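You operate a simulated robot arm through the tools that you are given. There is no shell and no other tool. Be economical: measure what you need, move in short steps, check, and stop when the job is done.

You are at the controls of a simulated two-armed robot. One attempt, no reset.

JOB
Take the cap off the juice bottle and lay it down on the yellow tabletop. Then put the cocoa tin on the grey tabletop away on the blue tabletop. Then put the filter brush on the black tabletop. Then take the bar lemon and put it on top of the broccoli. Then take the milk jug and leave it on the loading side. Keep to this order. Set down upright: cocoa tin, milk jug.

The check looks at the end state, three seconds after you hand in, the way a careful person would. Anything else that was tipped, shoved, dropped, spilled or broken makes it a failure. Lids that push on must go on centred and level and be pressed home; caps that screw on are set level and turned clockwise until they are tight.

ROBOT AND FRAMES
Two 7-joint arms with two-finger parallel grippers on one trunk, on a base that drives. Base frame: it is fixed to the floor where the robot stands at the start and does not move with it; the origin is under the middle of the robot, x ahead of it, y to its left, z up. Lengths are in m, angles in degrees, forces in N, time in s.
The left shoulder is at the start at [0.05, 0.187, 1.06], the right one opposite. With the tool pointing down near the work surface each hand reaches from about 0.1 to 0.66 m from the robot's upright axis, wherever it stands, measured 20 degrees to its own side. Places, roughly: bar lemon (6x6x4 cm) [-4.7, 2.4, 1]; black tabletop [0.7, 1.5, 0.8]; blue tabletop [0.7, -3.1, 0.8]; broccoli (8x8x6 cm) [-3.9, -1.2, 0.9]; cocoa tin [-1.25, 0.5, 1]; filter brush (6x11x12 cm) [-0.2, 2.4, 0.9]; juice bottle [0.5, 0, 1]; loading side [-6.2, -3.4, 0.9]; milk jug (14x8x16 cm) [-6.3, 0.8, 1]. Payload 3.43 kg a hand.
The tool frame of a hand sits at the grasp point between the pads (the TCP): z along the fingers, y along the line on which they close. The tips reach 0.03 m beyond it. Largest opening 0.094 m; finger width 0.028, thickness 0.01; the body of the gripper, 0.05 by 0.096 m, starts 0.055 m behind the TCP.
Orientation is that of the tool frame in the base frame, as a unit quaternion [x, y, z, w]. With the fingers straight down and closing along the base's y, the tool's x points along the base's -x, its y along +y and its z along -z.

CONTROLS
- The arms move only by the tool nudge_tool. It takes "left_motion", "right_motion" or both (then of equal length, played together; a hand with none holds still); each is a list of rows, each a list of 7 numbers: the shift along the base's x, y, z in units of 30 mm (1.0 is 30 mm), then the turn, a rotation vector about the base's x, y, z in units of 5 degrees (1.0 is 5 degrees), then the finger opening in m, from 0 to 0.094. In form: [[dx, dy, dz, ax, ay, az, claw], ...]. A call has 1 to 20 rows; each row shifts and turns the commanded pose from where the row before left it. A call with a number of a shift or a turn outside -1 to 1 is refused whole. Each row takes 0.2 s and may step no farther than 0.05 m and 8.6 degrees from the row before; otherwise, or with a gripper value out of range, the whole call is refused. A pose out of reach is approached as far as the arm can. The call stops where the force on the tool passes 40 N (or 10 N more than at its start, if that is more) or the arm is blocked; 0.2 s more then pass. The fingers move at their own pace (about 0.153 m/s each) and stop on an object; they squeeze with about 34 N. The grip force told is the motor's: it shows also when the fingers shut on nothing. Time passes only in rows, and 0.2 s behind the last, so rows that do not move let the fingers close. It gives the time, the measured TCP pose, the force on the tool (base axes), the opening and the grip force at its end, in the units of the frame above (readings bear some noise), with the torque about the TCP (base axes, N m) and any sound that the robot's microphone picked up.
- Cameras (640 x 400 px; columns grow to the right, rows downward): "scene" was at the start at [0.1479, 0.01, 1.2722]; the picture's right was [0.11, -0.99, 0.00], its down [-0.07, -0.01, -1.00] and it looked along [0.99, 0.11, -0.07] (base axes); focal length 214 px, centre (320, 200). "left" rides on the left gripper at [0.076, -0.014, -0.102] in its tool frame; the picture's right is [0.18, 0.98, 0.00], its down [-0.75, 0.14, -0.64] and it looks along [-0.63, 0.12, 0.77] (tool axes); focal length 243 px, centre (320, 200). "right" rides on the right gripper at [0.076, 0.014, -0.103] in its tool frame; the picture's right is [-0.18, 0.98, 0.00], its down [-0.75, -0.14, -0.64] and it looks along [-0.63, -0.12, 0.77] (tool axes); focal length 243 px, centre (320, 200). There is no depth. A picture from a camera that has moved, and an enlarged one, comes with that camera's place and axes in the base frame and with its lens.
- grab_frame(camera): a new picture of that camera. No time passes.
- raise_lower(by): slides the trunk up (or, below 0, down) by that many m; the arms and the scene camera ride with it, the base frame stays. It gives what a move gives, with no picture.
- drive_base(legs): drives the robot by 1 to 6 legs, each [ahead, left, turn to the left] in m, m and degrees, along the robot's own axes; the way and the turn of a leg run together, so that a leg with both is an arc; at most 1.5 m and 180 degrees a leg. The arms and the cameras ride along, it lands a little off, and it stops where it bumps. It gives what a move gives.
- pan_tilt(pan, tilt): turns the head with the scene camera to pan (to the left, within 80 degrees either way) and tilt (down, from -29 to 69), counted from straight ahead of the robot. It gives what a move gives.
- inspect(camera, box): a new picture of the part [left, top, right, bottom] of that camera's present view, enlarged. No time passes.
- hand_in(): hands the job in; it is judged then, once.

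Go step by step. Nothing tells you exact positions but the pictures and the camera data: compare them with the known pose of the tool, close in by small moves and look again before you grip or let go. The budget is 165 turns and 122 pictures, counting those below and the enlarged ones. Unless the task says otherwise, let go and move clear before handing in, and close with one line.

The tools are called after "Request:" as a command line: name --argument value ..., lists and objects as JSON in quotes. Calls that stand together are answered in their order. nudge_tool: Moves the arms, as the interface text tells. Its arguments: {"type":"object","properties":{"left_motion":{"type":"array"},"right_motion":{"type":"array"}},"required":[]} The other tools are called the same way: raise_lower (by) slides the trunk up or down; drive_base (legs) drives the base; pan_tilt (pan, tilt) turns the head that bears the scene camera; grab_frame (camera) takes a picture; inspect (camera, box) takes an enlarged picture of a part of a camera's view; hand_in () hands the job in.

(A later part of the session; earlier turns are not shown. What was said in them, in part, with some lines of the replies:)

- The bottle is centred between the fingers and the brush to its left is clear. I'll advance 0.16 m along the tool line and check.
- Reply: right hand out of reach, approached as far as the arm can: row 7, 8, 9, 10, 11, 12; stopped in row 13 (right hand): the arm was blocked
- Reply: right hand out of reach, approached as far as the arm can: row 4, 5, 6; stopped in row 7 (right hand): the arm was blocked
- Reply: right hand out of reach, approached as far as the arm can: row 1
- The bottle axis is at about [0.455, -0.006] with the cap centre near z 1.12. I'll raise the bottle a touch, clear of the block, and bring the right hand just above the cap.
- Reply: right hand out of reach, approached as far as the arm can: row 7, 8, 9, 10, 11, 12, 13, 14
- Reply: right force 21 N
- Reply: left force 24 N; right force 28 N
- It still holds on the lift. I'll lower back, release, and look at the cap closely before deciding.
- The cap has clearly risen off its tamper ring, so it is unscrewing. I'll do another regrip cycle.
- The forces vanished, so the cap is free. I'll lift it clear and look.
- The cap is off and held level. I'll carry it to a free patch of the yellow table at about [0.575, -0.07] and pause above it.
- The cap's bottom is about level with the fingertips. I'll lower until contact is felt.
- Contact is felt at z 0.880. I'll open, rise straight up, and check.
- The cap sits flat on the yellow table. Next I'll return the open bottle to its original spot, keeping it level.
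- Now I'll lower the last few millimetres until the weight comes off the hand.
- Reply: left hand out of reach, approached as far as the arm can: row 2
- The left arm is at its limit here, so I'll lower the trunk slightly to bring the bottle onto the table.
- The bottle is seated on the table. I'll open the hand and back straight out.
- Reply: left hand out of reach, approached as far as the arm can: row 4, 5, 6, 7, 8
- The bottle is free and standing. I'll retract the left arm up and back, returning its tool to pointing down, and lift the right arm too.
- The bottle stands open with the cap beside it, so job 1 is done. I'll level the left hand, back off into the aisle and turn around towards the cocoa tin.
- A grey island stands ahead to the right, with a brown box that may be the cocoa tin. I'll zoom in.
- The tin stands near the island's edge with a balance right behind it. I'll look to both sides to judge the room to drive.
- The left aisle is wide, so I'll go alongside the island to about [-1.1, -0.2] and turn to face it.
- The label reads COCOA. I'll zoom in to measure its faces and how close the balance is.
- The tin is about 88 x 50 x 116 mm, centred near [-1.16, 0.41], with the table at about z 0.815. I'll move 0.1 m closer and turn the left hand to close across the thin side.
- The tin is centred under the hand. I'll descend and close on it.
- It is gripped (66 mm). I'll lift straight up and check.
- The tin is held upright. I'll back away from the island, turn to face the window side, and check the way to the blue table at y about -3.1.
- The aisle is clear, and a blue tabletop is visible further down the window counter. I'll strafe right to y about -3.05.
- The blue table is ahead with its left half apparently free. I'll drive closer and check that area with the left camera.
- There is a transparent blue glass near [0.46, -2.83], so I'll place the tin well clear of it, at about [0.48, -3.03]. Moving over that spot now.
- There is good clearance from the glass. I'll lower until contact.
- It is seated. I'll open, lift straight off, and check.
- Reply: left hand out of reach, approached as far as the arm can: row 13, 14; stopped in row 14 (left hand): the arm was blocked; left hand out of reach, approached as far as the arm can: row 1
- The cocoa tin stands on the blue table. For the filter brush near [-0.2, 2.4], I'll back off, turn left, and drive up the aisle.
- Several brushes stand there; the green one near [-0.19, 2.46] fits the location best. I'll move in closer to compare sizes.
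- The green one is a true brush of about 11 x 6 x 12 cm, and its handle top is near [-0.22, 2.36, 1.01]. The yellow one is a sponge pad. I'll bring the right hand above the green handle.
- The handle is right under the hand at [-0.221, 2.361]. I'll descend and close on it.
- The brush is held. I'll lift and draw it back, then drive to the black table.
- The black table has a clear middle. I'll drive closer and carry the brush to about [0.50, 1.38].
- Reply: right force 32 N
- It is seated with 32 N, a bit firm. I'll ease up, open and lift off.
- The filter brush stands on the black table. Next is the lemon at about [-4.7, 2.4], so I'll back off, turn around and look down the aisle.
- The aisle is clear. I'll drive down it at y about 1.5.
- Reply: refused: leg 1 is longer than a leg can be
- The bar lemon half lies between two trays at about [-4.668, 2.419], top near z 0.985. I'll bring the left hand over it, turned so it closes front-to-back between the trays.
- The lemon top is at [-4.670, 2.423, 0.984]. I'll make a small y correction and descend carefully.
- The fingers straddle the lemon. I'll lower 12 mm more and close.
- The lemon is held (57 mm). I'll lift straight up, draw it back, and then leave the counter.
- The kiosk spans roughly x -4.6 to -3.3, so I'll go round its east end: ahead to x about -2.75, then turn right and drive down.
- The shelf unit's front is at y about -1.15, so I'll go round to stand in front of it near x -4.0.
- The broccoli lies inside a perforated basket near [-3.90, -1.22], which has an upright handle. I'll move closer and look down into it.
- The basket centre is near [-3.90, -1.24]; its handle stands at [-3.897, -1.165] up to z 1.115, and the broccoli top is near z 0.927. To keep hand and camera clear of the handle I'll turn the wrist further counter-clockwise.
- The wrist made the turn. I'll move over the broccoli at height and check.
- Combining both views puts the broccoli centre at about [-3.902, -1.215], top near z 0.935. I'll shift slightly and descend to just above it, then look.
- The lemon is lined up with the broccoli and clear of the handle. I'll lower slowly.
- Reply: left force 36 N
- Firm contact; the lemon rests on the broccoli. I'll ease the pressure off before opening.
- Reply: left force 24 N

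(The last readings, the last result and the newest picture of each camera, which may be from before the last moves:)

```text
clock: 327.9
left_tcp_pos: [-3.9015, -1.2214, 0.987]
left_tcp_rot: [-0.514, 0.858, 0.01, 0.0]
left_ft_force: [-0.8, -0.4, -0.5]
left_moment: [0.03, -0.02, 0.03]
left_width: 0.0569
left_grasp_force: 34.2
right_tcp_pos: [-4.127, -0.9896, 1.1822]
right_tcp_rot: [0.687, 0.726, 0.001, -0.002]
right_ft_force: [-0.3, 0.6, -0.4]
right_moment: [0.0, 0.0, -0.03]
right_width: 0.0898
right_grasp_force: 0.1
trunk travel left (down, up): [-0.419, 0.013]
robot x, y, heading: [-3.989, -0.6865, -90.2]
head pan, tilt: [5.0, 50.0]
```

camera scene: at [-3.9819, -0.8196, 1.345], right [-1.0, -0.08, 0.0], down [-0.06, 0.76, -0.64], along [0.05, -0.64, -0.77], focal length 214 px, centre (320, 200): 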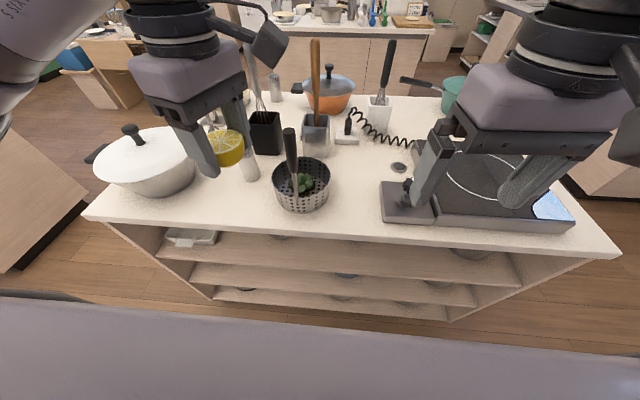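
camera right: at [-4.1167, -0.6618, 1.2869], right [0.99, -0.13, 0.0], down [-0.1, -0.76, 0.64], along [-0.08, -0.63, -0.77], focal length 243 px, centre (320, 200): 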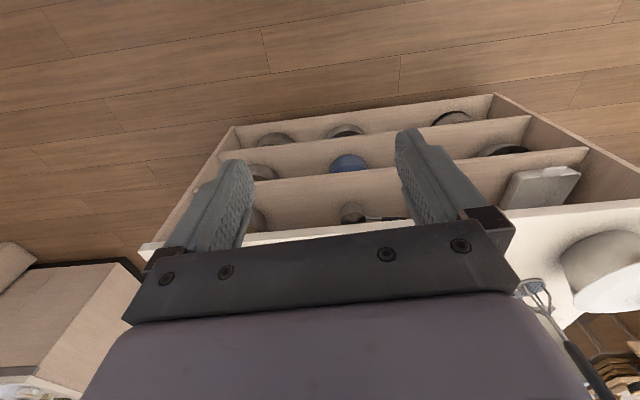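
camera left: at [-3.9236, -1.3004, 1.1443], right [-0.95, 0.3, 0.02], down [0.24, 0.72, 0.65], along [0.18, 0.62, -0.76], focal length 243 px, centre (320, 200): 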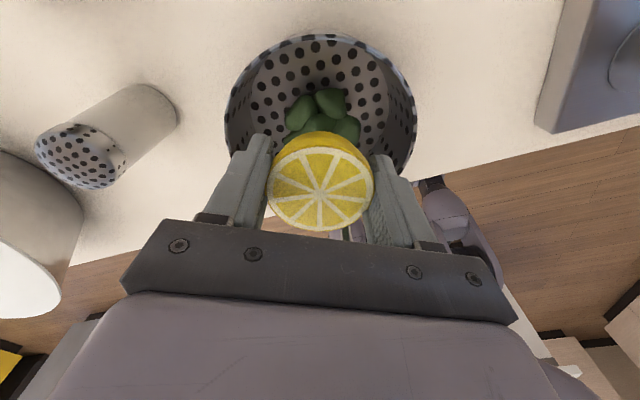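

The contact is just off now, so I'll settle 1 mm and open gently.

Request:
nudge_tool --left_motion '[[0, 0, -0.05, 0, 0, 0, 0.055], [0, 0, 0, 0, 0, 0, 0.06], [0, 0, 0, 0, 0, 0, 0.066], [0, 0, 0, 0, 0, 0, 0.072], [0, 0, 0, 0, 0, 0, 0.072]]'

Request:
grab_frame --camera "left"

```text
clock: 329.1
left_tcp_pos: [-3.9, -1.2223, 0.9877]
left_tcp_rot: [-0.513, 0.858, 0.01, -0.002]
left_ft_force: [-0.5, 0.3, -0.2]
left_moment: [-0.03, -0.04, 0.0]
left_width: 0.072
left_grasp_force: 0.0
right_tcp_pos: [-4.1286, -0.9901, 1.1833]
right_tcp_rot: [0.688, 0.726, 0.001, -0.002]
right_ft_force: [0.9, 0.3, 0.4]
right_moment: [-0.01, -0.01, -0.02]
right_width: 0.0901
right_grasp_force: 0.0
trunk travel left (down, up): [-0.419, 0.013]
robot x, y, heading: [-3.9869, -0.6834, -90.1]
head pan, tilt: [5.0, 50.0]
```

```text
24 pictures are left
camera left: at [-3.9234, -1.2968, 1.089], right [-0.95, 0.3, 0.02], down [0.24, 0.72, 0.65], along [0.18, 0.62, -0.76], focal length 243 px, centre (320, 200)
```

left: 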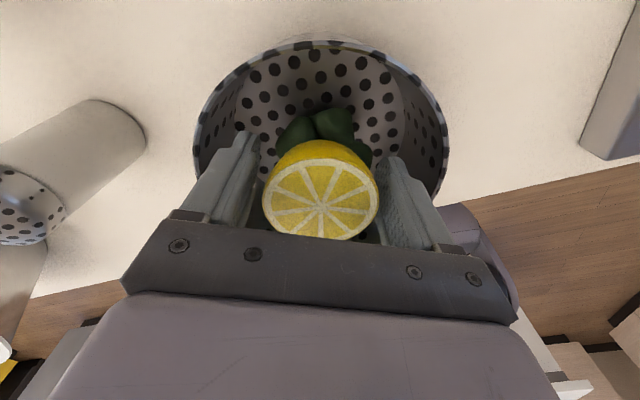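

The lemon stayed put on the broccoli. I'll rise straight up and check.

Request:
nudge_tool --left_motion '[[0, 0, 0.3, 0, 0, 0, 0.074], [0, 0, 0.6, 0, 0, 0, 0.074], [0, 0, 0.9, 0, 0, 0, 0.074], [0, 0, 0.9, 0, 0, 0, 0.074], [0, 0, 0.9, 0, 0, 0, 0.074], [0, 0, 0.9, 0, 0, 0, 0.074], [0, 0, 0.9, 0, 0, 0, 0.074], [0, 0, 0.9, 0, 0, 0, 0.074]]'

Request:
grab_frame --camera "left"

```text
clock: 330.9
left_tcp_pos: [-3.9026, -1.221, 1.1783]
left_tcp_rot: [-0.513, 0.858, 0.008, -0.002]
left_ft_force: [-0.6, 0.0, 0.4]
left_moment: [-0.01, 0.0, 0.01]
left_width: 0.0741
left_grasp_force: 0.2
right_tcp_pos: [-4.1266, -0.9894, 1.1832]
right_tcp_rot: [0.688, 0.726, 0.001, -0.001]
right_ft_force: [-0.2, -1.0, 0.1]
right_moment: [0.02, 0.03, 0.0]
right_width: 0.09
right_grasp_force: 0.0
trunk travel left (down, up): [-0.419, 0.013]
robot x, y, heading: [-3.9873, -0.6825, -90.2]
head pan, tilt: [5.0, 50.0]
```

```text
23 pictures are left
camera left: at [-3.9241, -1.2963, 1.279], right [-0.95, 0.3, 0.02], down [0.24, 0.72, 0.65], along [0.18, 0.62, -0.76], focal length 243 px, centre (320, 200)
```

left: 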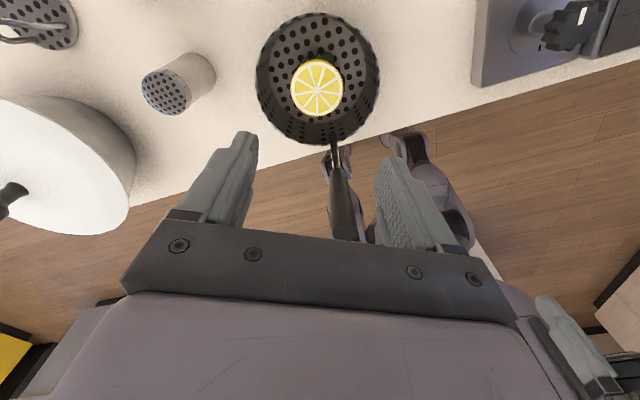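

The lemon sits level on the broccoli. I'll fold the left arm back and head for the milk jug near [-6.3, 0.8].

Request:
nudge_tool --left_motion '[[0.1, 0, 0.2, 0, 0, -1, 0.09], [0.1, 0.3, 0.1, 0, 0, -1, 0.09], [0.2, 0.5, 0, 0, 0, -1, 0.09], [0.2, 0.5, 0, 0, 0, -1, 0.09], [0.2, 0.5, 0, 0, 0, -1, 0.09], [0.2, 0.5, 0, 0, 0, -1, 0.09], [0.2, 0.5, 0, 0, 0, -1, 0.09], [0.2, 0.5, 0, 0, 0, -1, 0.09], [0.2, 0.5, 0, 0, 0, -1, 0.09], [0.2, 0.5, 0, 0, 0, -1, 0.09], [0.2, 0.5, 0, 0, 0, -1, 0.09], [0.2, 0.5, 0, 0, 0, -1, 0.09], [0, 0.3, 0, 0, 0, -1, 0.09], [0, 0.3, 0, 0, 0, -1, 0.09], [0, 0, 0, 0, 0, -1, 0.09], [0, 0, 0, 0, 0, -1, 0.09], [0, 0, 0, 0, 0, -1, 0.09], [0, 0, 0, 0, 0, -1, 0.09], [0, 0, 0, 0, 0, -1, 0.09], [0, 0, 0, 0, 0, -1, 0.09]]'

Request:
nudge_tool --left_motion '[[0, 0, 0, 0, 0, -1, 0.09], [0, 0, 0, 0, 0, -1, 0.09], [0, 0, 0, 0, 0, -1, 0.09], [0, 0, 0, 0, 0, -1, 0.09], [0, 0, 0, 0, 0, -1, 0.09], [0, 0, 0, 0, 0, -1, 0.09], [0, 0, 0, 0, 0, -1, 0.09], [0, 0, 0, 0, 0, -1, 0.09], [0, 0, 0, 0, 0, -1, 0.09], [0, 0, 0, 0, 0, -1, 0.09]]'

Request:
drive_base --legs '[[-0.35, 0, 0], [0, 0, -90], [1.3, 0, 0]]'

Request:
pan_tilt --pan -30 --tilt 15

Request:
grab_frame --camera "scene"

```text
clock: 335.1
left_tcp_pos: [-3.8368, -1.0452, 1.1859]
left_tcp_rot: [0.328, 0.945, 0.007, 0.006]
left_ft_force: [-0.4, -0.3, -1.0]
left_moment: [0.01, 0.01, 0.02]
left_width: 0.0898
left_grasp_force: 0.1
right_tcp_pos: [-4.1273, -0.9888, 1.1837]
right_tcp_rot: [0.688, 0.726, 0.001, -0.002]
right_ft_force: [-1.2, 0.3, 0.4]
right_moment: [0.0, 0.01, -0.02]
right_width: 0.0901
right_grasp_force: 0.1
trunk travel left (down, up): [-0.419, 0.013]
robot x, y, heading: [-3.9876, -0.6824, -90.1]
head pan, tilt: [5.0, 50.0]
```

```text
clock: 337.3
left_tcp_pos: [-3.8353, -1.0444, 1.1853]
left_tcp_rot: [0.697, 0.717, 0.004, 0.008]
left_ft_force: [-0.7, -0.6, 0.0]
left_moment: [0.03, 0.0, -0.01]
left_width: 0.0902
left_grasp_force: 0.0
right_tcp_pos: [-4.127, -0.9896, 1.1833]
right_tcp_rot: [0.687, 0.726, 0.001, -0.001]
right_ft_force: [-0.8, 0.8, 0.6]
right_moment: [0.04, 0.02, -0.03]
right_width: 0.0898
right_grasp_force: 0.1
trunk travel left (down, up): [-0.419, 0.013]
robot x, y, heading: [-3.9853, -0.6857, -90.1]
head pan, tilt: [5.0, 50.0]
```

```text
clock: 349.4
left_tcp_pos: [-5.632, -0.4909, 1.1865]
left_tcp_rot: [1.0, 0.021, -0.002, 0.008]
left_ft_force: [0.0, 0.9, 0.8]
left_moment: [-0.01, -0.03, 0.01]
left_width: 0.0901
left_grasp_force: 0.1
right_tcp_pos: [-5.5794, -0.1988, 1.1832]
right_tcp_rot: [0.999, 0.033, 0.002, 0.001]
right_ft_force: [-0.3, 0.6, 0.2]
right_moment: [-0.01, 0.02, 0.02]
right_width: 0.09
right_grasp_force: 0.1
trunk travel left (down, up): [-0.419, 0.013]
robot x, y, heading: [-5.274, -0.3415, -179.6]
head pan, tilt: [5.0, 50.0]
```

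```text
clock: 350.4
left_tcp_pos: [-5.6316, -0.4916, 1.1867]
left_tcp_rot: [1.0, 0.02, -0.002, 0.009]
left_ft_force: [-0.1, -0.2, 0.2]
left_moment: [-0.03, 0.01, -0.04]
left_width: 0.0901
left_grasp_force: 0.0
right_tcp_pos: [-5.58, -0.1987, 1.1833]
right_tcp_rot: [0.999, 0.032, 0.002, 0.0]
right_ft_force: [0.5, 0.4, -0.3]
right_moment: [0.02, 0.03, -0.02]
right_width: 0.0901
right_grasp_force: 0.0
trunk travel left (down, up): [-0.419, 0.013]
robot x, y, heading: [-5.2731, -0.3408, -179.5]
head pan, tilt: [-30.0, 15.0]
```

```text
22 pictures are left
camera scene: at [-5.414, -0.291, 1.3986], right [0.49, 0.87, 0.0], down [0.23, -0.13, -0.97], along [-0.84, 0.48, -0.26], focal length 214 px, centre (320, 200)
```

scene: 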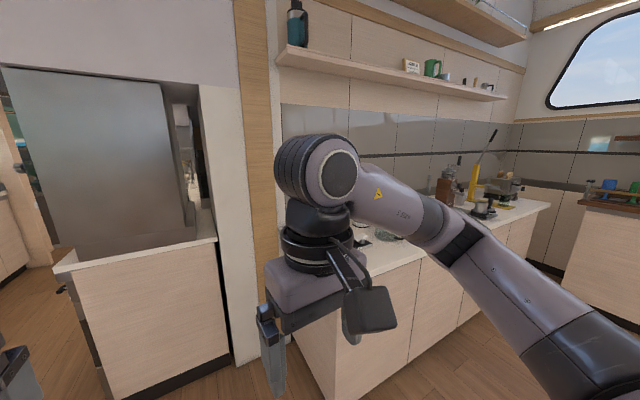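

The counter front is at x about -5.93. I'll strafe right to y about 0.75 and look at it.

Request:
drive_base --legs '[[0, -1.1, 0]]'

Request:
pan_tilt --pan 0 --tilt 30

Request:
grab_frame --camera "scene"

```text
clock: 360.4
left_tcp_pos: [-5.6384, 0.6121, 1.1863]
left_tcp_rot: [1.0, 0.019, -0.002, 0.009]
left_ft_force: [-0.7, -0.3, -0.2]
left_moment: [0.01, 0.01, 0.0]
left_width: 0.09
left_grasp_force: 0.0
right_tcp_pos: [-5.5845, 0.902, 1.182]
right_tcp_rot: [1.0, 0.03, 0.001, 0.0]
right_ft_force: [0.1, 0.1, -0.3]
right_moment: [0.01, -0.03, 0.0]
right_width: 0.0899
right_grasp_force: 0.1
trunk travel left (down, up): [-0.419, 0.013]
robot x, y, heading: [-5.2785, 0.7645, -179.8]
head pan, tilt: [-30.0, 15.0]
```

```text
clock: 361.3
left_tcp_pos: [-5.6385, 0.611, 1.1863]
left_tcp_rot: [1.0, 0.02, -0.003, 0.009]
left_ft_force: [0.6, -0.1, -0.4]
left_moment: [0.02, 0.03, 0.0]
left_width: 0.0899
left_grasp_force: 0.1
right_tcp_pos: [-5.5857, 0.9027, 1.1831]
right_tcp_rot: [1.0, 0.031, 0.002, 0.0]
right_ft_force: [-0.6, 0.4, -0.1]
right_moment: [0.01, -0.01, 0.02]
right_width: 0.0901
right_grasp_force: 0.0
trunk travel left (down, up): [-0.419, 0.013]
robot x, y, heading: [-5.2782, 0.7669, -179.8]
head pan, tilt: [0.0, 30.0]
```

```text
21 pictures are left
camera scene: at [-5.4294, 0.7639, 1.3745], right [0.0, 1.0, 0.0], down [0.5, 0.0, -0.87], along [-0.87, 0.0, -0.5], focal length 214 px, centre (320, 200)
```

scene: 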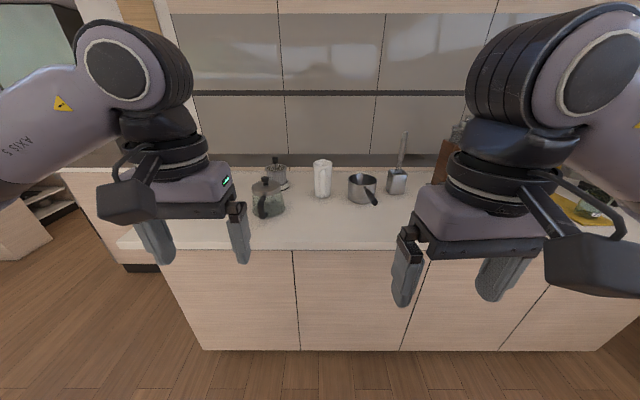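

Request:
inspect --camera "scene" --box '[230, 120, 430, 250]'

Request:
drive_base --legs '[[0.3, 0, 0]]'

Request:
pan_tilt --pan 0 --tilt 38

Request:
inspect --camera "scene" --box '[220, 80, 420, 260]'

```text
3.08 times, centred on (330, 185) of scene
camera zoom: at [-5.4294, 0.7639, 1.3745], right [0.0, 1.0, 0.0], down [0.5, 0.0, -0.87], along [-0.87, 0.0, -0.5], focal length 660 px, centre (289, 246)
```

zoom: 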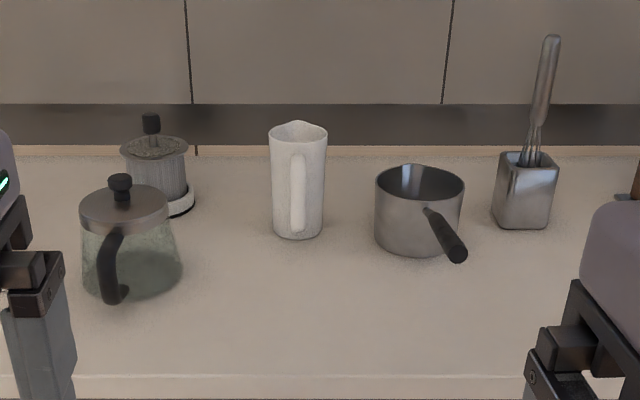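

```text
clock: 363.4
left_tcp_pos: [-5.939, 0.6095, 1.1871]
left_tcp_rot: [1.0, 0.02, -0.003, 0.008]
left_ft_force: [1.1, -0.5, 0.2]
left_moment: [0.04, 0.0, 0.01]
left_width: 0.09
left_grasp_force: 0.0
right_tcp_pos: [-5.8872, 0.9016, 1.1829]
right_tcp_rot: [1.0, 0.031, 0.001, 0.0]
right_ft_force: [-1.6, -0.3, -0.4]
right_moment: [0.03, -0.02, -0.01]
right_width: 0.0902
right_grasp_force: 0.1
trunk travel left (down, up): [-0.419, 0.013]
robot x, y, heading: [-5.5815, 0.7611, -179.6]
head pan, tilt: [0.0, 30.0]
```

```text
clock: 364.1
left_tcp_pos: [-5.9387, 0.6095, 1.1855]
left_tcp_rot: [1.0, 0.019, -0.002, 0.009]
left_ft_force: [-0.1, 0.3, -0.5]
left_moment: [0.01, 0.06, 0.01]
left_width: 0.0899
left_grasp_force: 0.0
right_tcp_pos: [-5.8858, 0.9016, 1.1828]
right_tcp_rot: [1.0, 0.03, 0.003, -0.001]
right_ft_force: [-0.1, -0.4, -0.1]
right_moment: [0.02, 0.01, 0.0]
right_width: 0.09
right_grasp_force: 0.1
trunk travel left (down, up): [-0.419, 0.013]
robot x, y, heading: [-5.578, 0.7646, -179.7]
head pan, tilt: [0.0, 38.0]
```

```text
2.22 times, centred on (320, 170) of scene
camera zoom: at [-5.7259, 0.7626, 1.3622], right [0.0, 1.0, 0.0], down [0.62, 0.0, -0.79], along [-0.79, 0.0, -0.62], focal length 477 px, centre (320, 267)
```

zoom: 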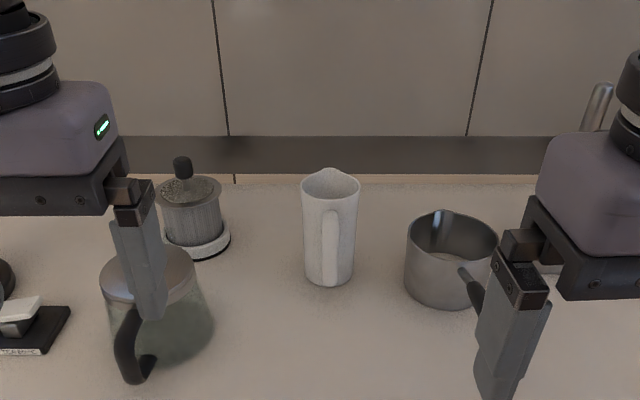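

The jug stands at about [-6.30, 0.777], rim near z 1.06, body about 78 mm wide, handle toward me. I'll shift left 0.14 m so the right hand faces it, then pitch that hand 45° forward for reach.

Request:
drive_base --legs '[[0.02, 0.14, 0]]'

Request:
nudge_tool --right_motion '[[0, 0, 0.3, 0, 0, -0.69, 0.094], [-0.3, 0, 0.1, 0, 1, 0, 0.094], [-0.3, 0, 0.1, 0, 1, 0, 0.094], [-0.3, 0, 0.1, 0, 1, 0, 0.094], [-0.3, 0, 0.1, 0, 1, 0, 0.094], [-0.3, 0, 0.1, 0, 1, 0, 0.094], [-0.3, 0, 0.1, 0, 1, 0, 0.094], [-0.3, 0, 0.1, 0, 1, 0, 0.094], [-0.3, 0, 0.1, 0, 1, 0, 0.094], [-0.3, 0, 0.1, 0, 1, 0, 0.094], [0, 0, 0, 0, 0, 0, 0.094]]'

Request:
grab_frame --camera "right"

Request:
inspect --camera "scene" --box '[240, 80, 440, 260]'

```text
clock: 365.9
left_tcp_pos: [-5.9582, 0.4693, 1.1855]
left_tcp_rot: [1.0, 0.019, -0.002, 0.009]
left_ft_force: [-0.1, 0.4, 0.6]
left_moment: [0.02, 0.04, 0.0]
left_width: 0.0903
left_grasp_force: 0.1
right_tcp_pos: [-5.9048, 0.7603, 1.1831]
right_tcp_rot: [1.0, 0.031, 0.002, -0.001]
right_ft_force: [1.0, 0.5, 0.7]
right_moment: [-0.03, 0.04, 0.03]
right_width: 0.0899
right_grasp_force: 0.1
trunk travel left (down, up): [-0.419, 0.013]
robot x, y, heading: [-5.6016, 0.6217, -179.6]
head pan, tilt: [0.0, 38.0]
```

```text
clock: 368.4
left_tcp_pos: [-5.958, 0.4692, 1.186]
left_tcp_rot: [1.0, 0.02, -0.003, 0.009]
left_ft_force: [0.3, 0.0, 0.3]
left_moment: [0.0, 0.0, -0.03]
left_width: 0.0899
left_grasp_force: 0.0
right_tcp_pos: [-5.9855, 0.7616, 1.2195]
right_tcp_rot: [0.924, 0.0, -0.381, -0.001]
right_ft_force: [0.1, -0.5, 0.2]
right_moment: [0.0, 0.01, 0.01]
right_width: 0.0939
right_grasp_force: 0.0
trunk travel left (down, up): [-0.419, 0.013]
robot x, y, heading: [-5.5987, 0.629, -179.7]
head pan, tilt: [0.0, 38.0]
```

```text
18 pictures are left
camera right: at [-5.8608, 0.7485, 1.2392], right [-0.13, -0.98, 0.13], down [-0.08, 0.14, 0.99], along [-0.99, 0.12, -0.1], focal length 243 px, centre (320, 200)
```

right: 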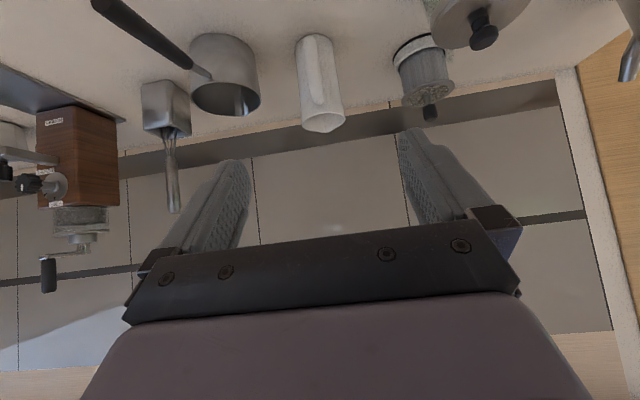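

```text
2.22 times, centred on (340, 170) of scene
camera zoom: at [-5.7452, 0.6223, 1.3622], right [0.0, 1.0, 0.0], down [0.62, 0.0, -0.79], along [-0.79, 0.0, -0.62], focal length 477 px, centre (276, 267)
```

zoom: 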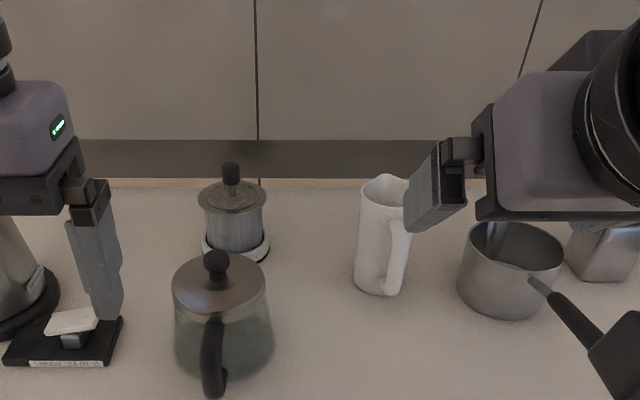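

The jug centre is confirmed near [-6.308, 0.777], rim about z 1.055. I'll move to a stand-off 0.1 m back along the tool axis and check.

Request:
nudge_tool --right_motion '[[-0.83, 0.053, -0.36, 0, 0, 0, 0.094], [-0.83, 0.053, -0.36, 0, 0, 0, 0.094], [-0.83, 0.053, -0.36, 0, 0, 0, 0.094], [-0.83, 0.053, -0.36, 0, 0, 0, 0.094], [-0.83, 0.053, -0.36, 0, 0, 0, 0.094], [-0.83, 0.053, -0.36, 0, 0, 0, 0.094], [-0.83, 0.053, -0.3, 0, 0, 0, 0.094], [-0.83, 0.053, -0.3, 0, 0, 0, 0.094], [-0.83, 0.053, -0.3, 0, 0, 0, 0.094], [-0.5, 0.053, -0.2, 0, 0, 0, 0.094], [0, 0, 0, 0, 0, 0, 0.094]]'

Request:
grab_frame --camera "right"

Request:
inspect --camera "scene" --box '[280, 80, 440, 240]'

```text
clock: 370.8
left_tcp_pos: [-5.9587, 0.4696, 1.1861]
left_tcp_rot: [1.0, 0.02, -0.003, 0.009]
left_ft_force: [-0.3, 0.1, -0.4]
left_moment: [0.01, 0.03, 0.02]
left_width: 0.09
left_grasp_force: 0.1
right_tcp_pos: [-6.2247, 0.777, 1.1201]
right_tcp_rot: [0.925, 0.001, -0.38, 0.0]
right_ft_force: [-0.2, -0.4, 0.6]
right_moment: [0.01, 0.01, -0.01]
right_width: 0.0941
right_grasp_force: 0.1
trunk travel left (down, up): [-0.419, 0.013]
robot x, y, heading: [-5.599, 0.6225, -179.4]
head pan, tilt: [0.0, 38.0]
```

```text
16 pictures are left
camera right: at [-6.0997, 0.7643, 1.1411], right [-0.13, -0.98, 0.13], down [-0.08, 0.14, 0.99], along [-0.99, 0.12, -0.1], focal length 243 px, centre (320, 200)
```

right: 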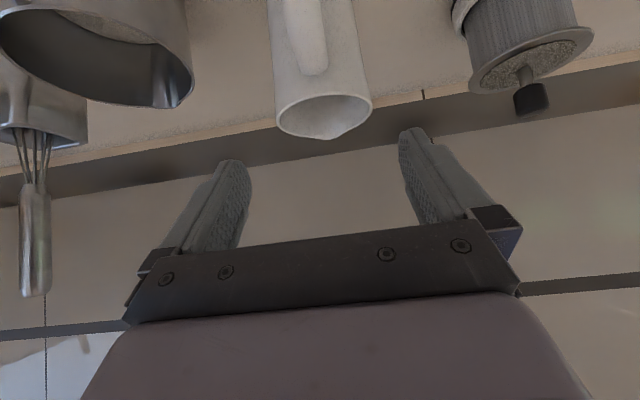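

```text
2.50 times, centred on (360, 160) of scene
camera zoom: at [-5.7451, 0.6224, 1.3622], right [0.0, 1.0, 0.0], down [0.62, 0.0, -0.79], along [-0.79, 0.0, -0.62], focal length 536 px, centre (220, 300)
```

zoom: 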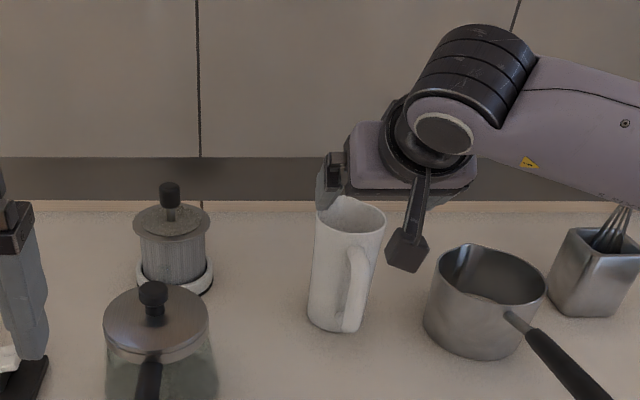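

The jug is centred between the fingers. I'll advance along the tool axis in two steps.

Request:
nudge_tool --right_motion '[[-0.4, -0.02, -0.45, 0, 0, 0, 0.094], [-0.4, -0.02, -0.45, 0, 0, 0, 0.094], [-0.4, 0, -0.45, 0, 0, 0, 0.094], [0, 0, 0, 0, 0, 0, 0.094]]'

Request:
grab_frame --camera "right"

```text
clock: 371.8
left_tcp_pos: [-5.959, 0.4701, 1.1862]
left_tcp_rot: [1.0, 0.019, -0.003, 0.008]
left_ft_force: [-0.1, -0.1, -0.2]
left_moment: [0.01, -0.01, -0.03]
left_width: 0.0899
left_grasp_force: 0.1
right_tcp_pos: [-6.2613, 0.7768, 1.0804]
right_tcp_rot: [0.925, 0.002, -0.381, 0.0]
right_ft_force: [-0.4, -1.4, 1.1]
right_moment: [-0.02, 0.03, 0.02]
right_width: 0.0941
right_grasp_force: 0.1
trunk travel left (down, up): [-0.419, 0.013]
robot x, y, heading: [-5.5991, 0.6222, -179.6]
head pan, tilt: [0.0, 38.0]
```

```text
14 pictures are left
camera right: at [-6.1357, 0.7639, 1.1007], right [-0.13, -0.98, 0.13], down [-0.08, 0.14, 0.99], along [-0.99, 0.12, -0.1], focal length 243 px, centre (320, 200)
```

right: 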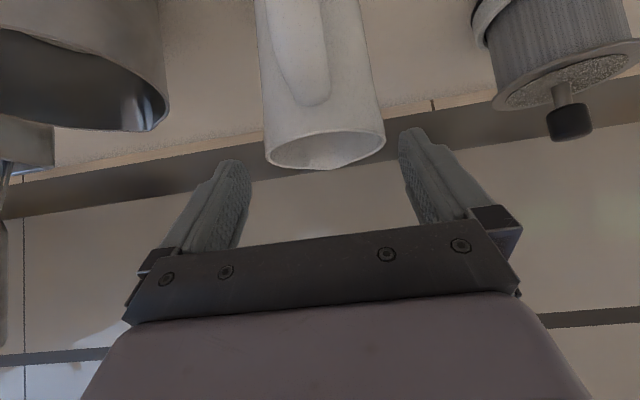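

Request:
nudge_tool --right_motion '[[-0.35, -0.02, -0.45, 0, 0, 0, 0.094], [-0.35, 0, -0.45, 0, 0, 0, 0.094], [-0.35, 0, -0.4, 0, 0, 0, 0.094], [0, 0, 0, 0, 0, 0, 0.094]]'

Request:
grab_frame --camera "right"

```text
clock: 372.8
left_tcp_pos: [-5.9571, 0.4697, 1.1874]
left_tcp_rot: [1.0, 0.019, -0.003, 0.009]
left_ft_force: [-0.2, -1.0, -0.1]
left_moment: [-0.02, -0.01, 0.03]
left_width: 0.0902
left_grasp_force: 0.0
right_tcp_pos: [-6.2928, 0.7752, 1.0412]
right_tcp_rot: [0.924, 0.0, -0.382, -0.001]
right_ft_force: [0.5, -0.6, -0.1]
right_moment: [0.01, 0.02, 0.01]
right_width: 0.094
right_grasp_force: 0.0
trunk travel left (down, up): [-0.419, 0.013]
robot x, y, heading: [-5.5964, 0.6279, -179.6]
head pan, tilt: [0.0, 38.0]
```

```text
13 pictures are left
camera right: at [-6.1671, 0.7631, 1.0621], right [-0.13, -0.98, 0.13], down [-0.08, 0.14, 0.99], along [-0.99, 0.12, -0.1], focal length 243 px, centre (320, 200)
```

right: 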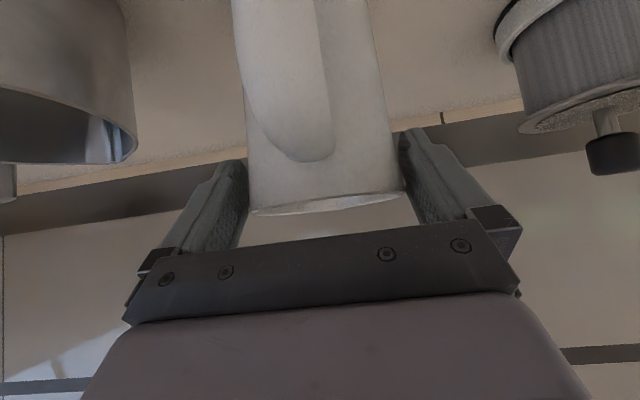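

The fingers straddle the body just below the rim, with the handle close to the palm. I'll close here.

Request:
nudge_tool --right_motion '[[0, 0, 0, 0, 0, 0, 0.085], [0, 0, 0, 0, 0, 0, 0.075], [0, 0, 0, 0, 0, 0, 0.06], [0, 0, 0, 0, 0, 0, 0.06]]'

Request:
nudge_tool --right_motion '[[0, 0, 0.2, 0, 0, 0, 0.06], [0, 0, 0.3, 0, 0, 0, 0.06], [0, 0, 0, 0, 0, 0, 0.06]]'

Request:
grab_frame --camera "scene"

```text
clock: 373.8
left_tcp_pos: [-5.9586, 0.4702, 1.1865]
left_tcp_rot: [1.0, 0.02, -0.002, 0.009]
left_ft_force: [1.1, -0.4, 0.1]
left_moment: [-0.01, 0.01, 0.0]
left_width: 0.0901
left_grasp_force: 0.0
right_tcp_pos: [-6.2929, 0.7752, 1.0417]
right_tcp_rot: [0.924, 0.002, -0.381, 0.0]
right_ft_force: [-0.7, -2.4, 0.4]
right_moment: [-0.17, 0.07, 0.02]
right_width: 0.0757
right_grasp_force: 34.3
trunk travel left (down, up): [-0.419, 0.013]
robot x, y, heading: [-5.5972, 0.6198, -179.7]
head pan, tilt: [0.0, 38.0]
```

```text
clock: 374.6
left_tcp_pos: [-5.9593, 0.4684, 1.1862]
left_tcp_rot: [1.0, 0.02, -0.003, 0.009]
left_ft_force: [-0.1, -0.7, 0.3]
left_moment: [-0.02, 0.07, 0.01]
left_width: 0.09
left_grasp_force: 0.0
right_tcp_pos: [-6.2932, 0.7757, 1.0555]
right_tcp_rot: [0.925, 0.001, -0.38, -0.001]
right_ft_force: [-0.3, 0.1, -6.3]
right_moment: [0.01, 0.04, 0.0]
right_width: 0.0755
right_grasp_force: 34.2
trunk travel left (down, up): [-0.419, 0.013]
robot x, y, heading: [-5.598, 0.6237, -179.8]
head pan, tilt: [0.0, 38.0]
```

```text
12 pictures are left
camera scene: at [-5.746, 0.6226, 1.362], right [0.0, 1.0, 0.0], down [0.62, 0.0, -0.79], along [-0.79, 0.0, -0.62], focal length 214 px, centre (320, 200)
```

scene: 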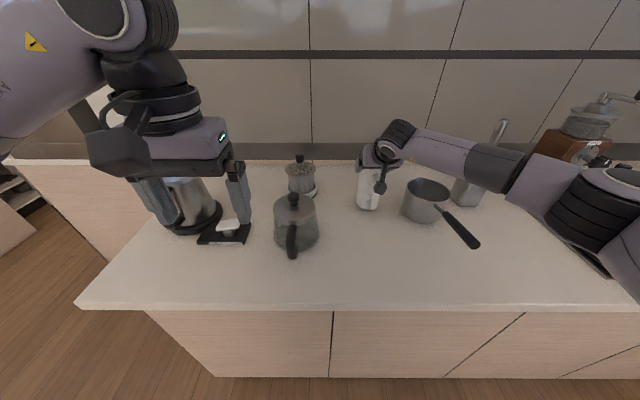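

The jug is lifted level, weight about 6 N. I'll raise it further and draw it back toward me.

Request:
nudge_tool --right_motion '[[0, 0, 0.5, 0, 0, 0, 0.06], [0, 0, 0.6, 0, 0, 0, 0.06], [0, 0, 0.6, 0, 0, 0, 0.06], [0, 0, 0.6, 0, 0, 0, 0.06], [0.2, 0, 0.6, 0, 0, 0, 0.06], [0.4, 0, 0.4, 0, 0, 0, 0.06], [0.6, 0, 0.2, 0, 0, 0, 0.06], [0.6, 0, 0, 0, 0, 0, 0.06], [0.6, 0, 0, 0, 0, 0, 0.06], [0.6, 0, 0, 0, 0, 0, 0.06], [0.6, 0, 0, 0, 0, 0, 0.06], [0.6, 0, 0, 0, 0, 0, 0.06], [0.6, 0, 0, 0, 0, 0, 0.06], [0.6, 0, 0, 0, 0, 0, 0.06], [0.6, 0, 0, 0, 0, 0, 0.06], [0.4, 0, 0, 0, 0, 0, 0.06], [0.2, 0, 0, 0, 0, 0, 0.06], [0, 0, 0, 0, 0, 0, 0.06]]'

Request:
drive_base --legs '[[-0.3, 0, 0], [0, 1.2, 0]]'

Request:
pan_tilt --pan 55 --tilt 15

Request:
grab_frame --camera "scene"

```text
clock: 378.4
left_tcp_pos: [-5.9592, 0.4701, 1.1854]
left_tcp_rot: [1.0, 0.02, -0.002, 0.009]
left_ft_force: [1.0, -0.1, 0.4]
left_moment: [0.04, 0.01, -0.02]
left_width: 0.0902
left_grasp_force: 0.0
right_tcp_pos: [-6.0958, 0.7756, 1.1602]
right_tcp_rot: [0.925, 0.001, -0.381, 0.0]
right_ft_force: [-0.5, -0.4, -5.5]
right_moment: [-0.01, 0.04, -0.01]
right_width: 0.0756
right_grasp_force: 34.3
trunk travel left (down, up): [-0.419, 0.013]
robot x, y, heading: [-5.5953, 0.6256, -179.7]
head pan, tilt: [0.0, 38.0]
```

```text
clock: 390.9
left_tcp_pos: [-5.6599, -0.7346, 1.1847]
left_tcp_rot: [1.0, 0.014, -0.003, 0.009]
left_ft_force: [-0.3, 0.4, -0.2]
left_moment: [0.04, -0.02, 0.03]
left_width: 0.0901
left_grasp_force: 0.1
right_tcp_pos: [-5.7951, -0.4289, 1.1616]
right_tcp_rot: [0.925, -0.005, -0.381, -0.003]
right_ft_force: [0.4, 0.5, -6.5]
right_moment: [-0.01, 0.05, 0.01]
right_width: 0.0756
right_grasp_force: 33.7
trunk travel left (down, up): [-0.419, 0.013]
robot x, y, heading: [-5.2972, -0.5833, 179.6]
head pan, tilt: [0.0, 38.0]
```

```text
clock: 392.1
left_tcp_pos: [-5.6596, -0.735, 1.1857]
left_tcp_rot: [1.0, 0.014, -0.003, 0.008]
left_ft_force: [-1.0, -0.1, 0.1]
left_moment: [-0.02, -0.03, -0.01]
left_width: 0.0899
left_grasp_force: 0.0
right_tcp_pos: [-5.7931, -0.4274, 1.1609]
right_tcp_rot: [0.925, -0.003, -0.381, -0.002]
right_ft_force: [0.1, -0.1, -6.2]
right_moment: [0.02, 0.09, 0.03]
right_width: 0.0756
right_grasp_force: 33.4
trunk travel left (down, up): [-0.419, 0.013]
robot x, y, heading: [-5.296, -0.5888, 179.7]
head pan, tilt: [55.0, 15.0]
```

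```text
11 pictures are left
camera scene: at [-5.4125, -0.6609, 1.3986], right [-0.82, 0.58, 0.0], down [0.15, 0.21, -0.97], along [-0.56, -0.79, -0.26], focal length 214 px, centre (320, 200)
```

scene: 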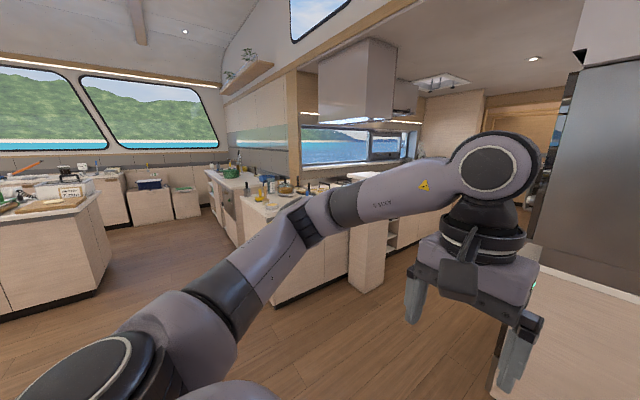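

The galley unit's front is at x about -6.05, with a free aisle beside it. I'll turn to face down the aisle and drive toward y about -3.2.

Request:
drive_base --legs '[[0.2, 0, 0], [0, 0, 90], [1.4, 0, 0], [1.2, 0, 0]]'

Request:
pan_tilt --pan -60 --tilt 20

Request:
grab_frame --camera "scene"

```text
clock: 409.8
left_tcp_pos: [-5.3346, -3.5412, 1.1863]
left_tcp_rot: [0.693, 0.721, 0.005, 0.008]
left_ft_force: [-0.4, 0.1, 0.5]
left_moment: [0.02, -0.01, -0.02]
left_width: 0.0902
left_grasp_force: 0.1
right_tcp_pos: [-5.6398, -3.6782, 1.1618]
right_tcp_rot: [0.653, 0.654, -0.27, 0.269]
right_ft_force: [1.3, 0.4, -5.4]
right_moment: [-0.05, -0.01, -0.03]
right_width: 0.0755
right_grasp_force: 33.9
trunk travel left (down, up): [-0.419, 0.013]
robot x, y, heading: [-5.488, -3.1806, -89.9]
head pan, tilt: [55.0, 15.0]
```

```text
clock: 411.7
left_tcp_pos: [-5.3342, -3.5406, 1.1858]
left_tcp_rot: [0.693, 0.721, 0.005, 0.008]
left_ft_force: [-0.5, 0.0, -0.9]
left_moment: [0.01, -0.01, -0.02]
left_width: 0.0897
left_grasp_force: 0.0
right_tcp_pos: [-5.6411, -3.678, 1.1616]
right_tcp_rot: [0.654, 0.654, -0.269, 0.269]
right_ft_force: [-0.2, 0.3, -6.6]
right_moment: [-0.06, -0.02, -0.03]
right_width: 0.0757
right_grasp_force: 33.8
trunk travel left (down, up): [-0.419, 0.013]
robot x, y, heading: [-5.4885, -3.1764, -89.9]
head pan, tilt: [-60.0, 20.0]
```

```text
10 pictures are left
camera scene: at [-5.5696, -3.2868, 1.3905], right [-0.5, 0.86, 0.0], down [0.3, 0.17, -0.94], along [-0.81, -0.47, -0.34], focal length 214 px, centre (320, 200)
```

scene: 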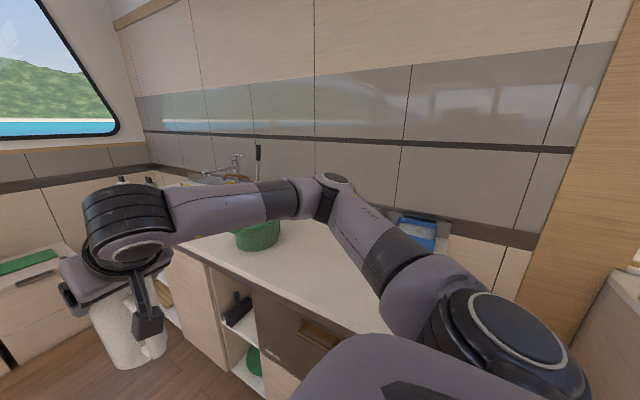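

The stretch of counter near [-6.2, -3.4] looks free, between a green pot and a blue box. I'll turn to face it and look.

Request:
drive_base --legs '[[0.1, 0, 0], [0, 0, -90]]'

Request:
pan_tilt --pan 0 --tilt 30

Request:
grab_frame --camera "scene"

```text
clock: 416.7
left_tcp_pos: [-5.8468, -3.4341, 1.1859]
left_tcp_rot: [1.0, 0.019, -0.002, 0.01]
left_ft_force: [-0.4, -0.2, 0.5]
left_moment: [0.02, -0.02, 0.03]
left_width: 0.0899
left_grasp_force: 0.1
right_tcp_pos: [-5.9845, -3.1286, 1.1615]
right_tcp_rot: [0.924, 0.0, -0.381, -0.001]
right_ft_force: [0.3, -0.6, -6.5]
right_moment: [-0.02, 0.06, 0.04]
right_width: 0.0757
right_grasp_force: 34.3
trunk travel left (down, up): [-0.419, 0.013]
robot x, y, heading: [-5.4886, -3.2795, -179.8]
head pan, tilt: [-60.0, 20.0]
```

```text
clock: 418.0
left_tcp_pos: [-5.846, -3.435, 1.1864]
left_tcp_rot: [1.0, 0.019, -0.003, 0.009]
left_ft_force: [0.2, 0.0, -0.4]
left_moment: [0.02, 0.01, 0.03]
left_width: 0.0897
left_grasp_force: 0.0
right_tcp_pos: [-5.9849, -3.1279, 1.1612]
right_tcp_rot: [0.925, 0.001, -0.381, 0.0]
right_ft_force: [-0.3, -0.6, -6.2]
right_moment: [0.02, 0.05, 0.0]
right_width: 0.0753
right_grasp_force: 34.3
trunk travel left (down, up): [-0.419, 0.013]
robot x, y, heading: [-5.4863, -3.2855, -179.8]
head pan, tilt: [0.0, 30.0]
```

```text
9 pictures are left
camera scene: at [-5.6382, -3.2815, 1.3744], right [0.0, 1.0, 0.0], down [0.5, 0.0, -0.87], along [-0.87, 0.0, -0.5], focal length 214 px, centre (320, 200)
```

scene: 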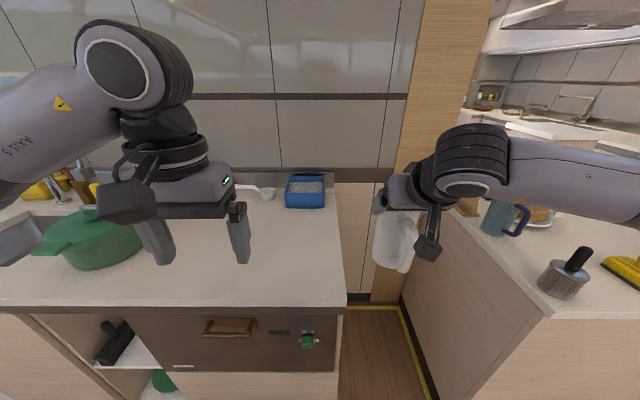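

Request:
inspect --camera "scene" --box '[140, 160, 360, 390]'

```text
1.74 times, centred on (250, 275) of scene
camera zoom: at [-5.6382, -3.2815, 1.3744], right [0.0, 1.0, 0.0], down [0.5, 0.0, -0.87], along [-0.87, 0.0, -0.5], focal length 373 px, centre (442, 70)
```

zoom: 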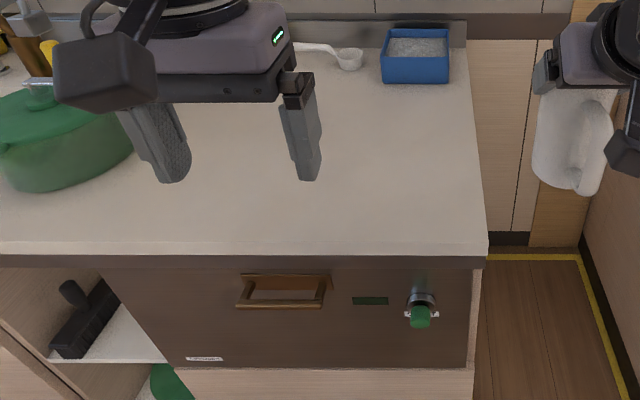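

The clear worktop spans y -3.7 to -3.24. I'll strafe left so the jug lines up with y about -3.42, then extend over the counter.

Request:
drive_base --legs '[[0.06, 0.29, 0]]'

Request:
nudge_tool --right_motion '[[-0.4, 0, 0, 0, 0, 0, 0.06], [-0.6, 0, 0, 0, 0, 0, 0.06], [-0.6, 0, 0, 0, 0, 0, 0.06], [-0.6, 0, 0, 0, 0, 0, 0.06], [-0.6, 0, 0, 0, 0, 0, 0.06], [-0.6, 0, -0.3, 0, 0, 0, 0.06], [-0.5, 0, -0.6, 0, 0, 0, 0.06], [-0.3, 0, -0.6, 0, 0, 0, 0.06], [0, 0, -0.6, 0, 0, 0, 0.06], [0, 0, -0.4, 0, 0, 0, 0.06], [0, 0, 0, 0, 0, 0, 0.06]]'

Request:
grab_frame --camera "scene"

```text
clock: 421.1
left_tcp_pos: [-5.9058, -3.7223, 1.1861]
left_tcp_rot: [1.0, 0.018, -0.002, 0.009]
left_ft_force: [-0.1, 0.0, -0.2]
left_moment: [0.02, 0.01, -0.01]
left_width: 0.0901
left_grasp_force: 0.1
right_tcp_pos: [-6.0413, -3.4176, 1.1614]
right_tcp_rot: [0.925, -0.001, -0.379, -0.002]
right_ft_force: [-0.6, -0.9, -6.0]
right_moment: [-0.02, 0.05, 0.01]
right_width: 0.0755
right_grasp_force: 34.0
trunk travel left (down, up): [-0.419, 0.013]
robot x, y, heading: [-5.544, -3.5661, -179.7]
head pan, tilt: [0.0, 30.0]
```

```text
clock: 423.5
left_tcp_pos: [-5.9066, -3.7227, 1.1858]
left_tcp_rot: [1.0, 0.019, -0.003, 0.008]
left_ft_force: [0.4, 0.3, 0.3]
left_moment: [0.02, 0.01, 0.03]
left_width: 0.09
left_grasp_force: 0.1
right_tcp_pos: [-6.1688, -3.417, 1.0851]
right_tcp_rot: [0.925, 0.0, -0.381, -0.001]
right_ft_force: [-0.4, 0.0, -5.7]
right_moment: [0.01, 0.03, -0.04]
right_width: 0.0754
right_grasp_force: 34.0
trunk travel left (down, up): [-0.419, 0.013]
robot x, y, heading: [-5.547, -3.5698, -179.7]
head pan, tilt: [0.0, 30.0]
```

```text
7 pictures are left
camera scene: at [-5.6969, -3.57, 1.3744], right [0.0, 1.0, 0.0], down [0.5, 0.0, -0.87], along [-0.87, 0.0, -0.5], focal length 214 px, centre (320, 200)
```

scene: 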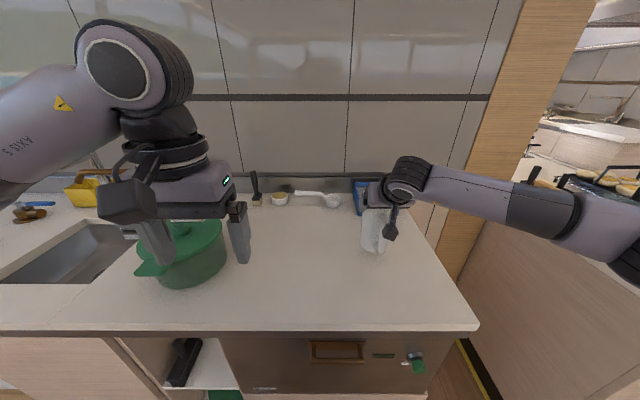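

The jug hangs clear over the free worktop. I'll lower until contact.

Request:
nudge_tool --right_motion '[[0, 0, -0.4, 0, 0, 0, 0.06], [0, 0, -0.4, 0, 0, 0, 0.06], [0, 0, -0.2, 0, 0, 0, 0.06], [0, 0, -0.15, 0, 0, 0, 0.06], [0, 0, 0, 0, 0, 0, 0.06]]'

```text
clock: 424.7
left_tcp_pos: [-5.9055, -3.7228, 1.1864]
left_tcp_rot: [1.0, 0.019, -0.002, 0.009]
left_ft_force: [-0.3, 0.2, 0.2]
left_moment: [-0.01, -0.01, -0.01]
left_width: 0.0898
left_grasp_force: 0.0
right_tcp_pos: [-6.1691, -3.4156, 1.0524]
right_tcp_rot: [0.925, 0.0, -0.381, -0.001]
right_ft_force: [-0.1, 0.6, -6.8]
right_moment: [-0.01, 0.0, 0.0]
right_width: 0.0754
right_grasp_force: 34.0
trunk travel left (down, up): [-0.419, 0.013]
robot x, y, heading: [-5.5434, -3.5722, -179.7]
head pan, tilt: [0.0, 30.0]
```

Request:
nudge_tool --right_motion '[[0, 0, -0.12, 0, 0, 0, 0.06], [0, 0, -0.12, 0, 0, 0, 0.06], [0, 0, -0.08, 0, 0, 0, 0.06], [0, 0, 0, 0, 0, 0, 0.06]]'

```text
clock: 425.7
left_tcp_pos: [-5.9045, -3.7228, 1.1858]
left_tcp_rot: [1.0, 0.018, -0.003, 0.009]
left_ft_force: [0.6, 0.4, -0.4]
left_moment: [-0.01, 0.03, 0.02]
left_width: 0.0902
left_grasp_force: 0.0
right_tcp_pos: [-6.1692, -3.4172, 1.042]
right_tcp_rot: [0.924, -0.001, -0.381, -0.001]
right_ft_force: [-0.6, -0.1, -2.6]
right_moment: [0.08, 0.07, 0.03]
right_width: 0.0755
right_grasp_force: 33.8
trunk travel left (down, up): [-0.419, 0.013]
robot x, y, heading: [-5.5451, -3.5717, -179.9]
head pan, tilt: [0.0, 30.0]
```

Request:
nudge_tool --right_motion '[[0, 0, -0.05, 0, 0, 0, 0.06], [0, 0, 0, 0, 0, 0, 0.06]]'

Request:
inspect --camera "scene" --box '[320, 150, 440, 270]'

```text
clock: 426.3
left_tcp_pos: [-5.9055, -3.723, 1.1868]
left_tcp_rot: [1.0, 0.018, -0.003, 0.009]
left_ft_force: [-0.6, 0.4, -0.7]
left_moment: [-0.04, -0.02, 0.01]
left_width: 0.0903
left_grasp_force: 0.1
right_tcp_pos: [-6.1671, -3.4165, 1.043]
right_tcp_rot: [0.924, 0.0, -0.383, -0.001]
right_ft_force: [-0.6, 1.5, 5.2]
right_moment: [0.25, -0.11, 0.02]
right_width: 0.0755
right_grasp_force: 33.7
trunk travel left (down, up): [-0.419, 0.013]
robot x, y, heading: [-5.55, -3.5681, -179.8]
head pan, tilt: [0.0, 30.0]
```

```text
3.33 times, centred on (380, 210) of scene
camera zoom: at [-5.6959, -3.5702, 1.3747], right [0.0, 1.0, 0.0], down [0.5, 0.0, -0.87], along [-0.87, 0.0, -0.5], focal length 715 px, centre (120, 167)
```

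zoom: 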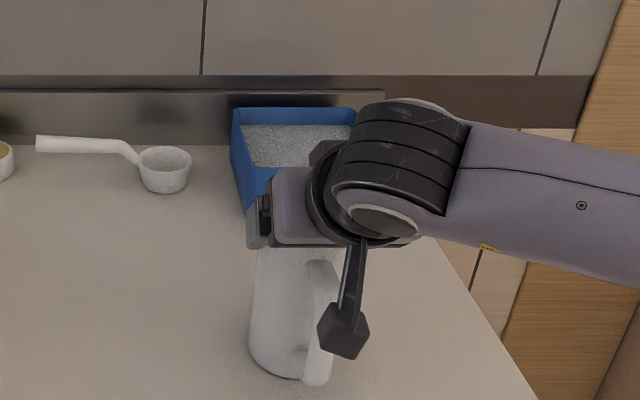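

The jug is seated upright. I'll open and back out along the tool axis.

Request:
nudge_tool --right_motion '[[0, 0, 0.02, 0, 0, 0, 0.082], [0, 0, 0, 0, 0, 0, 0.094], [0, 0, 0, 0, 0, 0, 0.094], [0.15, 0, 0.3, 0, 0, 0, 0.094], [0.35, 0, 0.45, 0, 0, 0, 0.094], [0.4, 0, 0.45, 0, 0, 0, 0.094], [0.4, 0, 0.45, 0, 0, 0, 0.094], [0.4, 0, 0.45, 0, 0, 0, 0.094], [0.5, 0, 0.4, 0, 0, 0, 0.094], [0.6, 0, 0.3, 0, 0, 0, 0.094], [0.8, 0, 0.1, 0, 0, 0, 0.094], [0.8, 0, 0, 0, 0, 0, 0.094], [0.8, 0, 0, 0, 0, 0, 0.094]]'

Request:
grab_frame --camera "scene"

```text
clock: 429.1
left_tcp_pos: [-5.9042, -3.7235, 1.1869]
left_tcp_rot: [1.0, 0.019, -0.003, 0.008]
left_ft_force: [-0.1, -0.1, -0.5]
left_moment: [0.0, 0.0, -0.02]
left_width: 0.0902
left_grasp_force: 0.1
right_tcp_pos: [-6.0104, -3.4167, 1.128]
right_tcp_rot: [0.924, 0.0, -0.382, -0.001]
right_ft_force: [-0.6, 0.9, 0.3]
right_moment: [0.02, 0.01, 0.0]
right_width: 0.094
right_grasp_force: 0.0
trunk travel left (down, up): [-0.419, 0.013]
robot x, y, heading: [-5.5464, -3.5673, -179.4]
head pan, tilt: [0.0, 30.0]
```

```text
5 pictures are left
camera scene: at [-5.696, -3.5701, 1.3746], right [0.0, 1.0, 0.0], down [0.5, 0.0, -0.87], along [-0.87, 0.0, -0.5], focal length 214 px, centre (320, 200)
```

scene: 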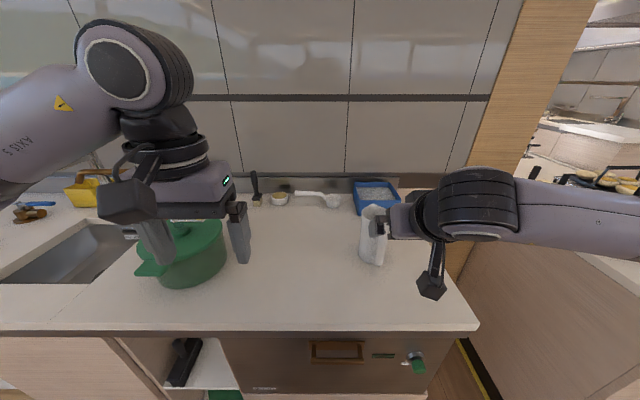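

The jug stands upright on the loading side. I'll back away a little so both hands are clear, then take a last look.

Request:
drive_base --legs '[[-0.3, 0, 0]]'

Request:
grab_frame --camera "scene"

```text
clock: 431.2
left_tcp_pos: [-5.6066, -3.7225, 1.186]
left_tcp_rot: [1.0, 0.018, -0.002, 0.008]
left_ft_force: [-0.1, 0.6, 0.8]
left_moment: [-0.03, 0.04, 0.02]
left_width: 0.0901
left_grasp_force: 0.0
right_tcp_pos: [-5.7124, -3.4168, 1.1289]
right_tcp_rot: [0.925, -0.001, -0.381, -0.001]
right_ft_force: [0.3, -0.7, 0.0]
right_moment: [0.0, -0.02, 0.0]
right_width: 0.0938
right_grasp_force: 0.0
trunk travel left (down, up): [-0.419, 0.013]
robot x, y, heading: [-5.2435, -3.5684, -179.8]
head pan, tilt: [0.0, 30.0]
```

```text
4 pictures are left
camera scene: at [-5.3966, -3.5693, 1.3746], right [0.0, 1.0, 0.0], down [0.5, 0.0, -0.87], along [-0.87, 0.0, -0.5], focal length 214 px, centre (320, 200)
```

scene: 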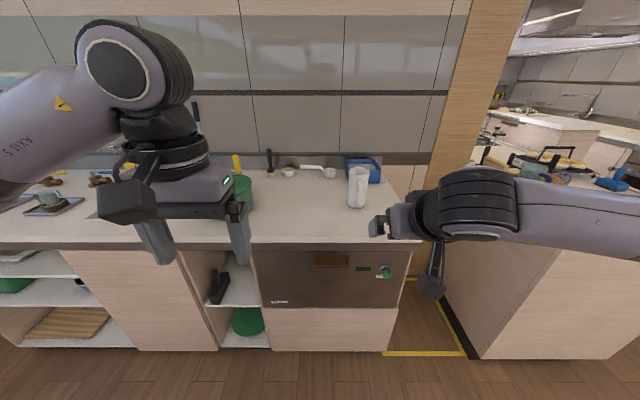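

The jug stands upright and undisturbed on the loading side, both hands are clear, and all five jobs were done in order. I'm handing in.

Request:
hand_in

```text
The job is handed in.
```

All five jobs are done in order and handed in: the cap lies on the yellow table, the cocoa tin stands on the blue table, the filter brush is on the black table, the lemon is on the broccoli, and the milk jug stands on the loading side. I took the loading side to be the clear worktop at your coordinates, as I saw no label there.
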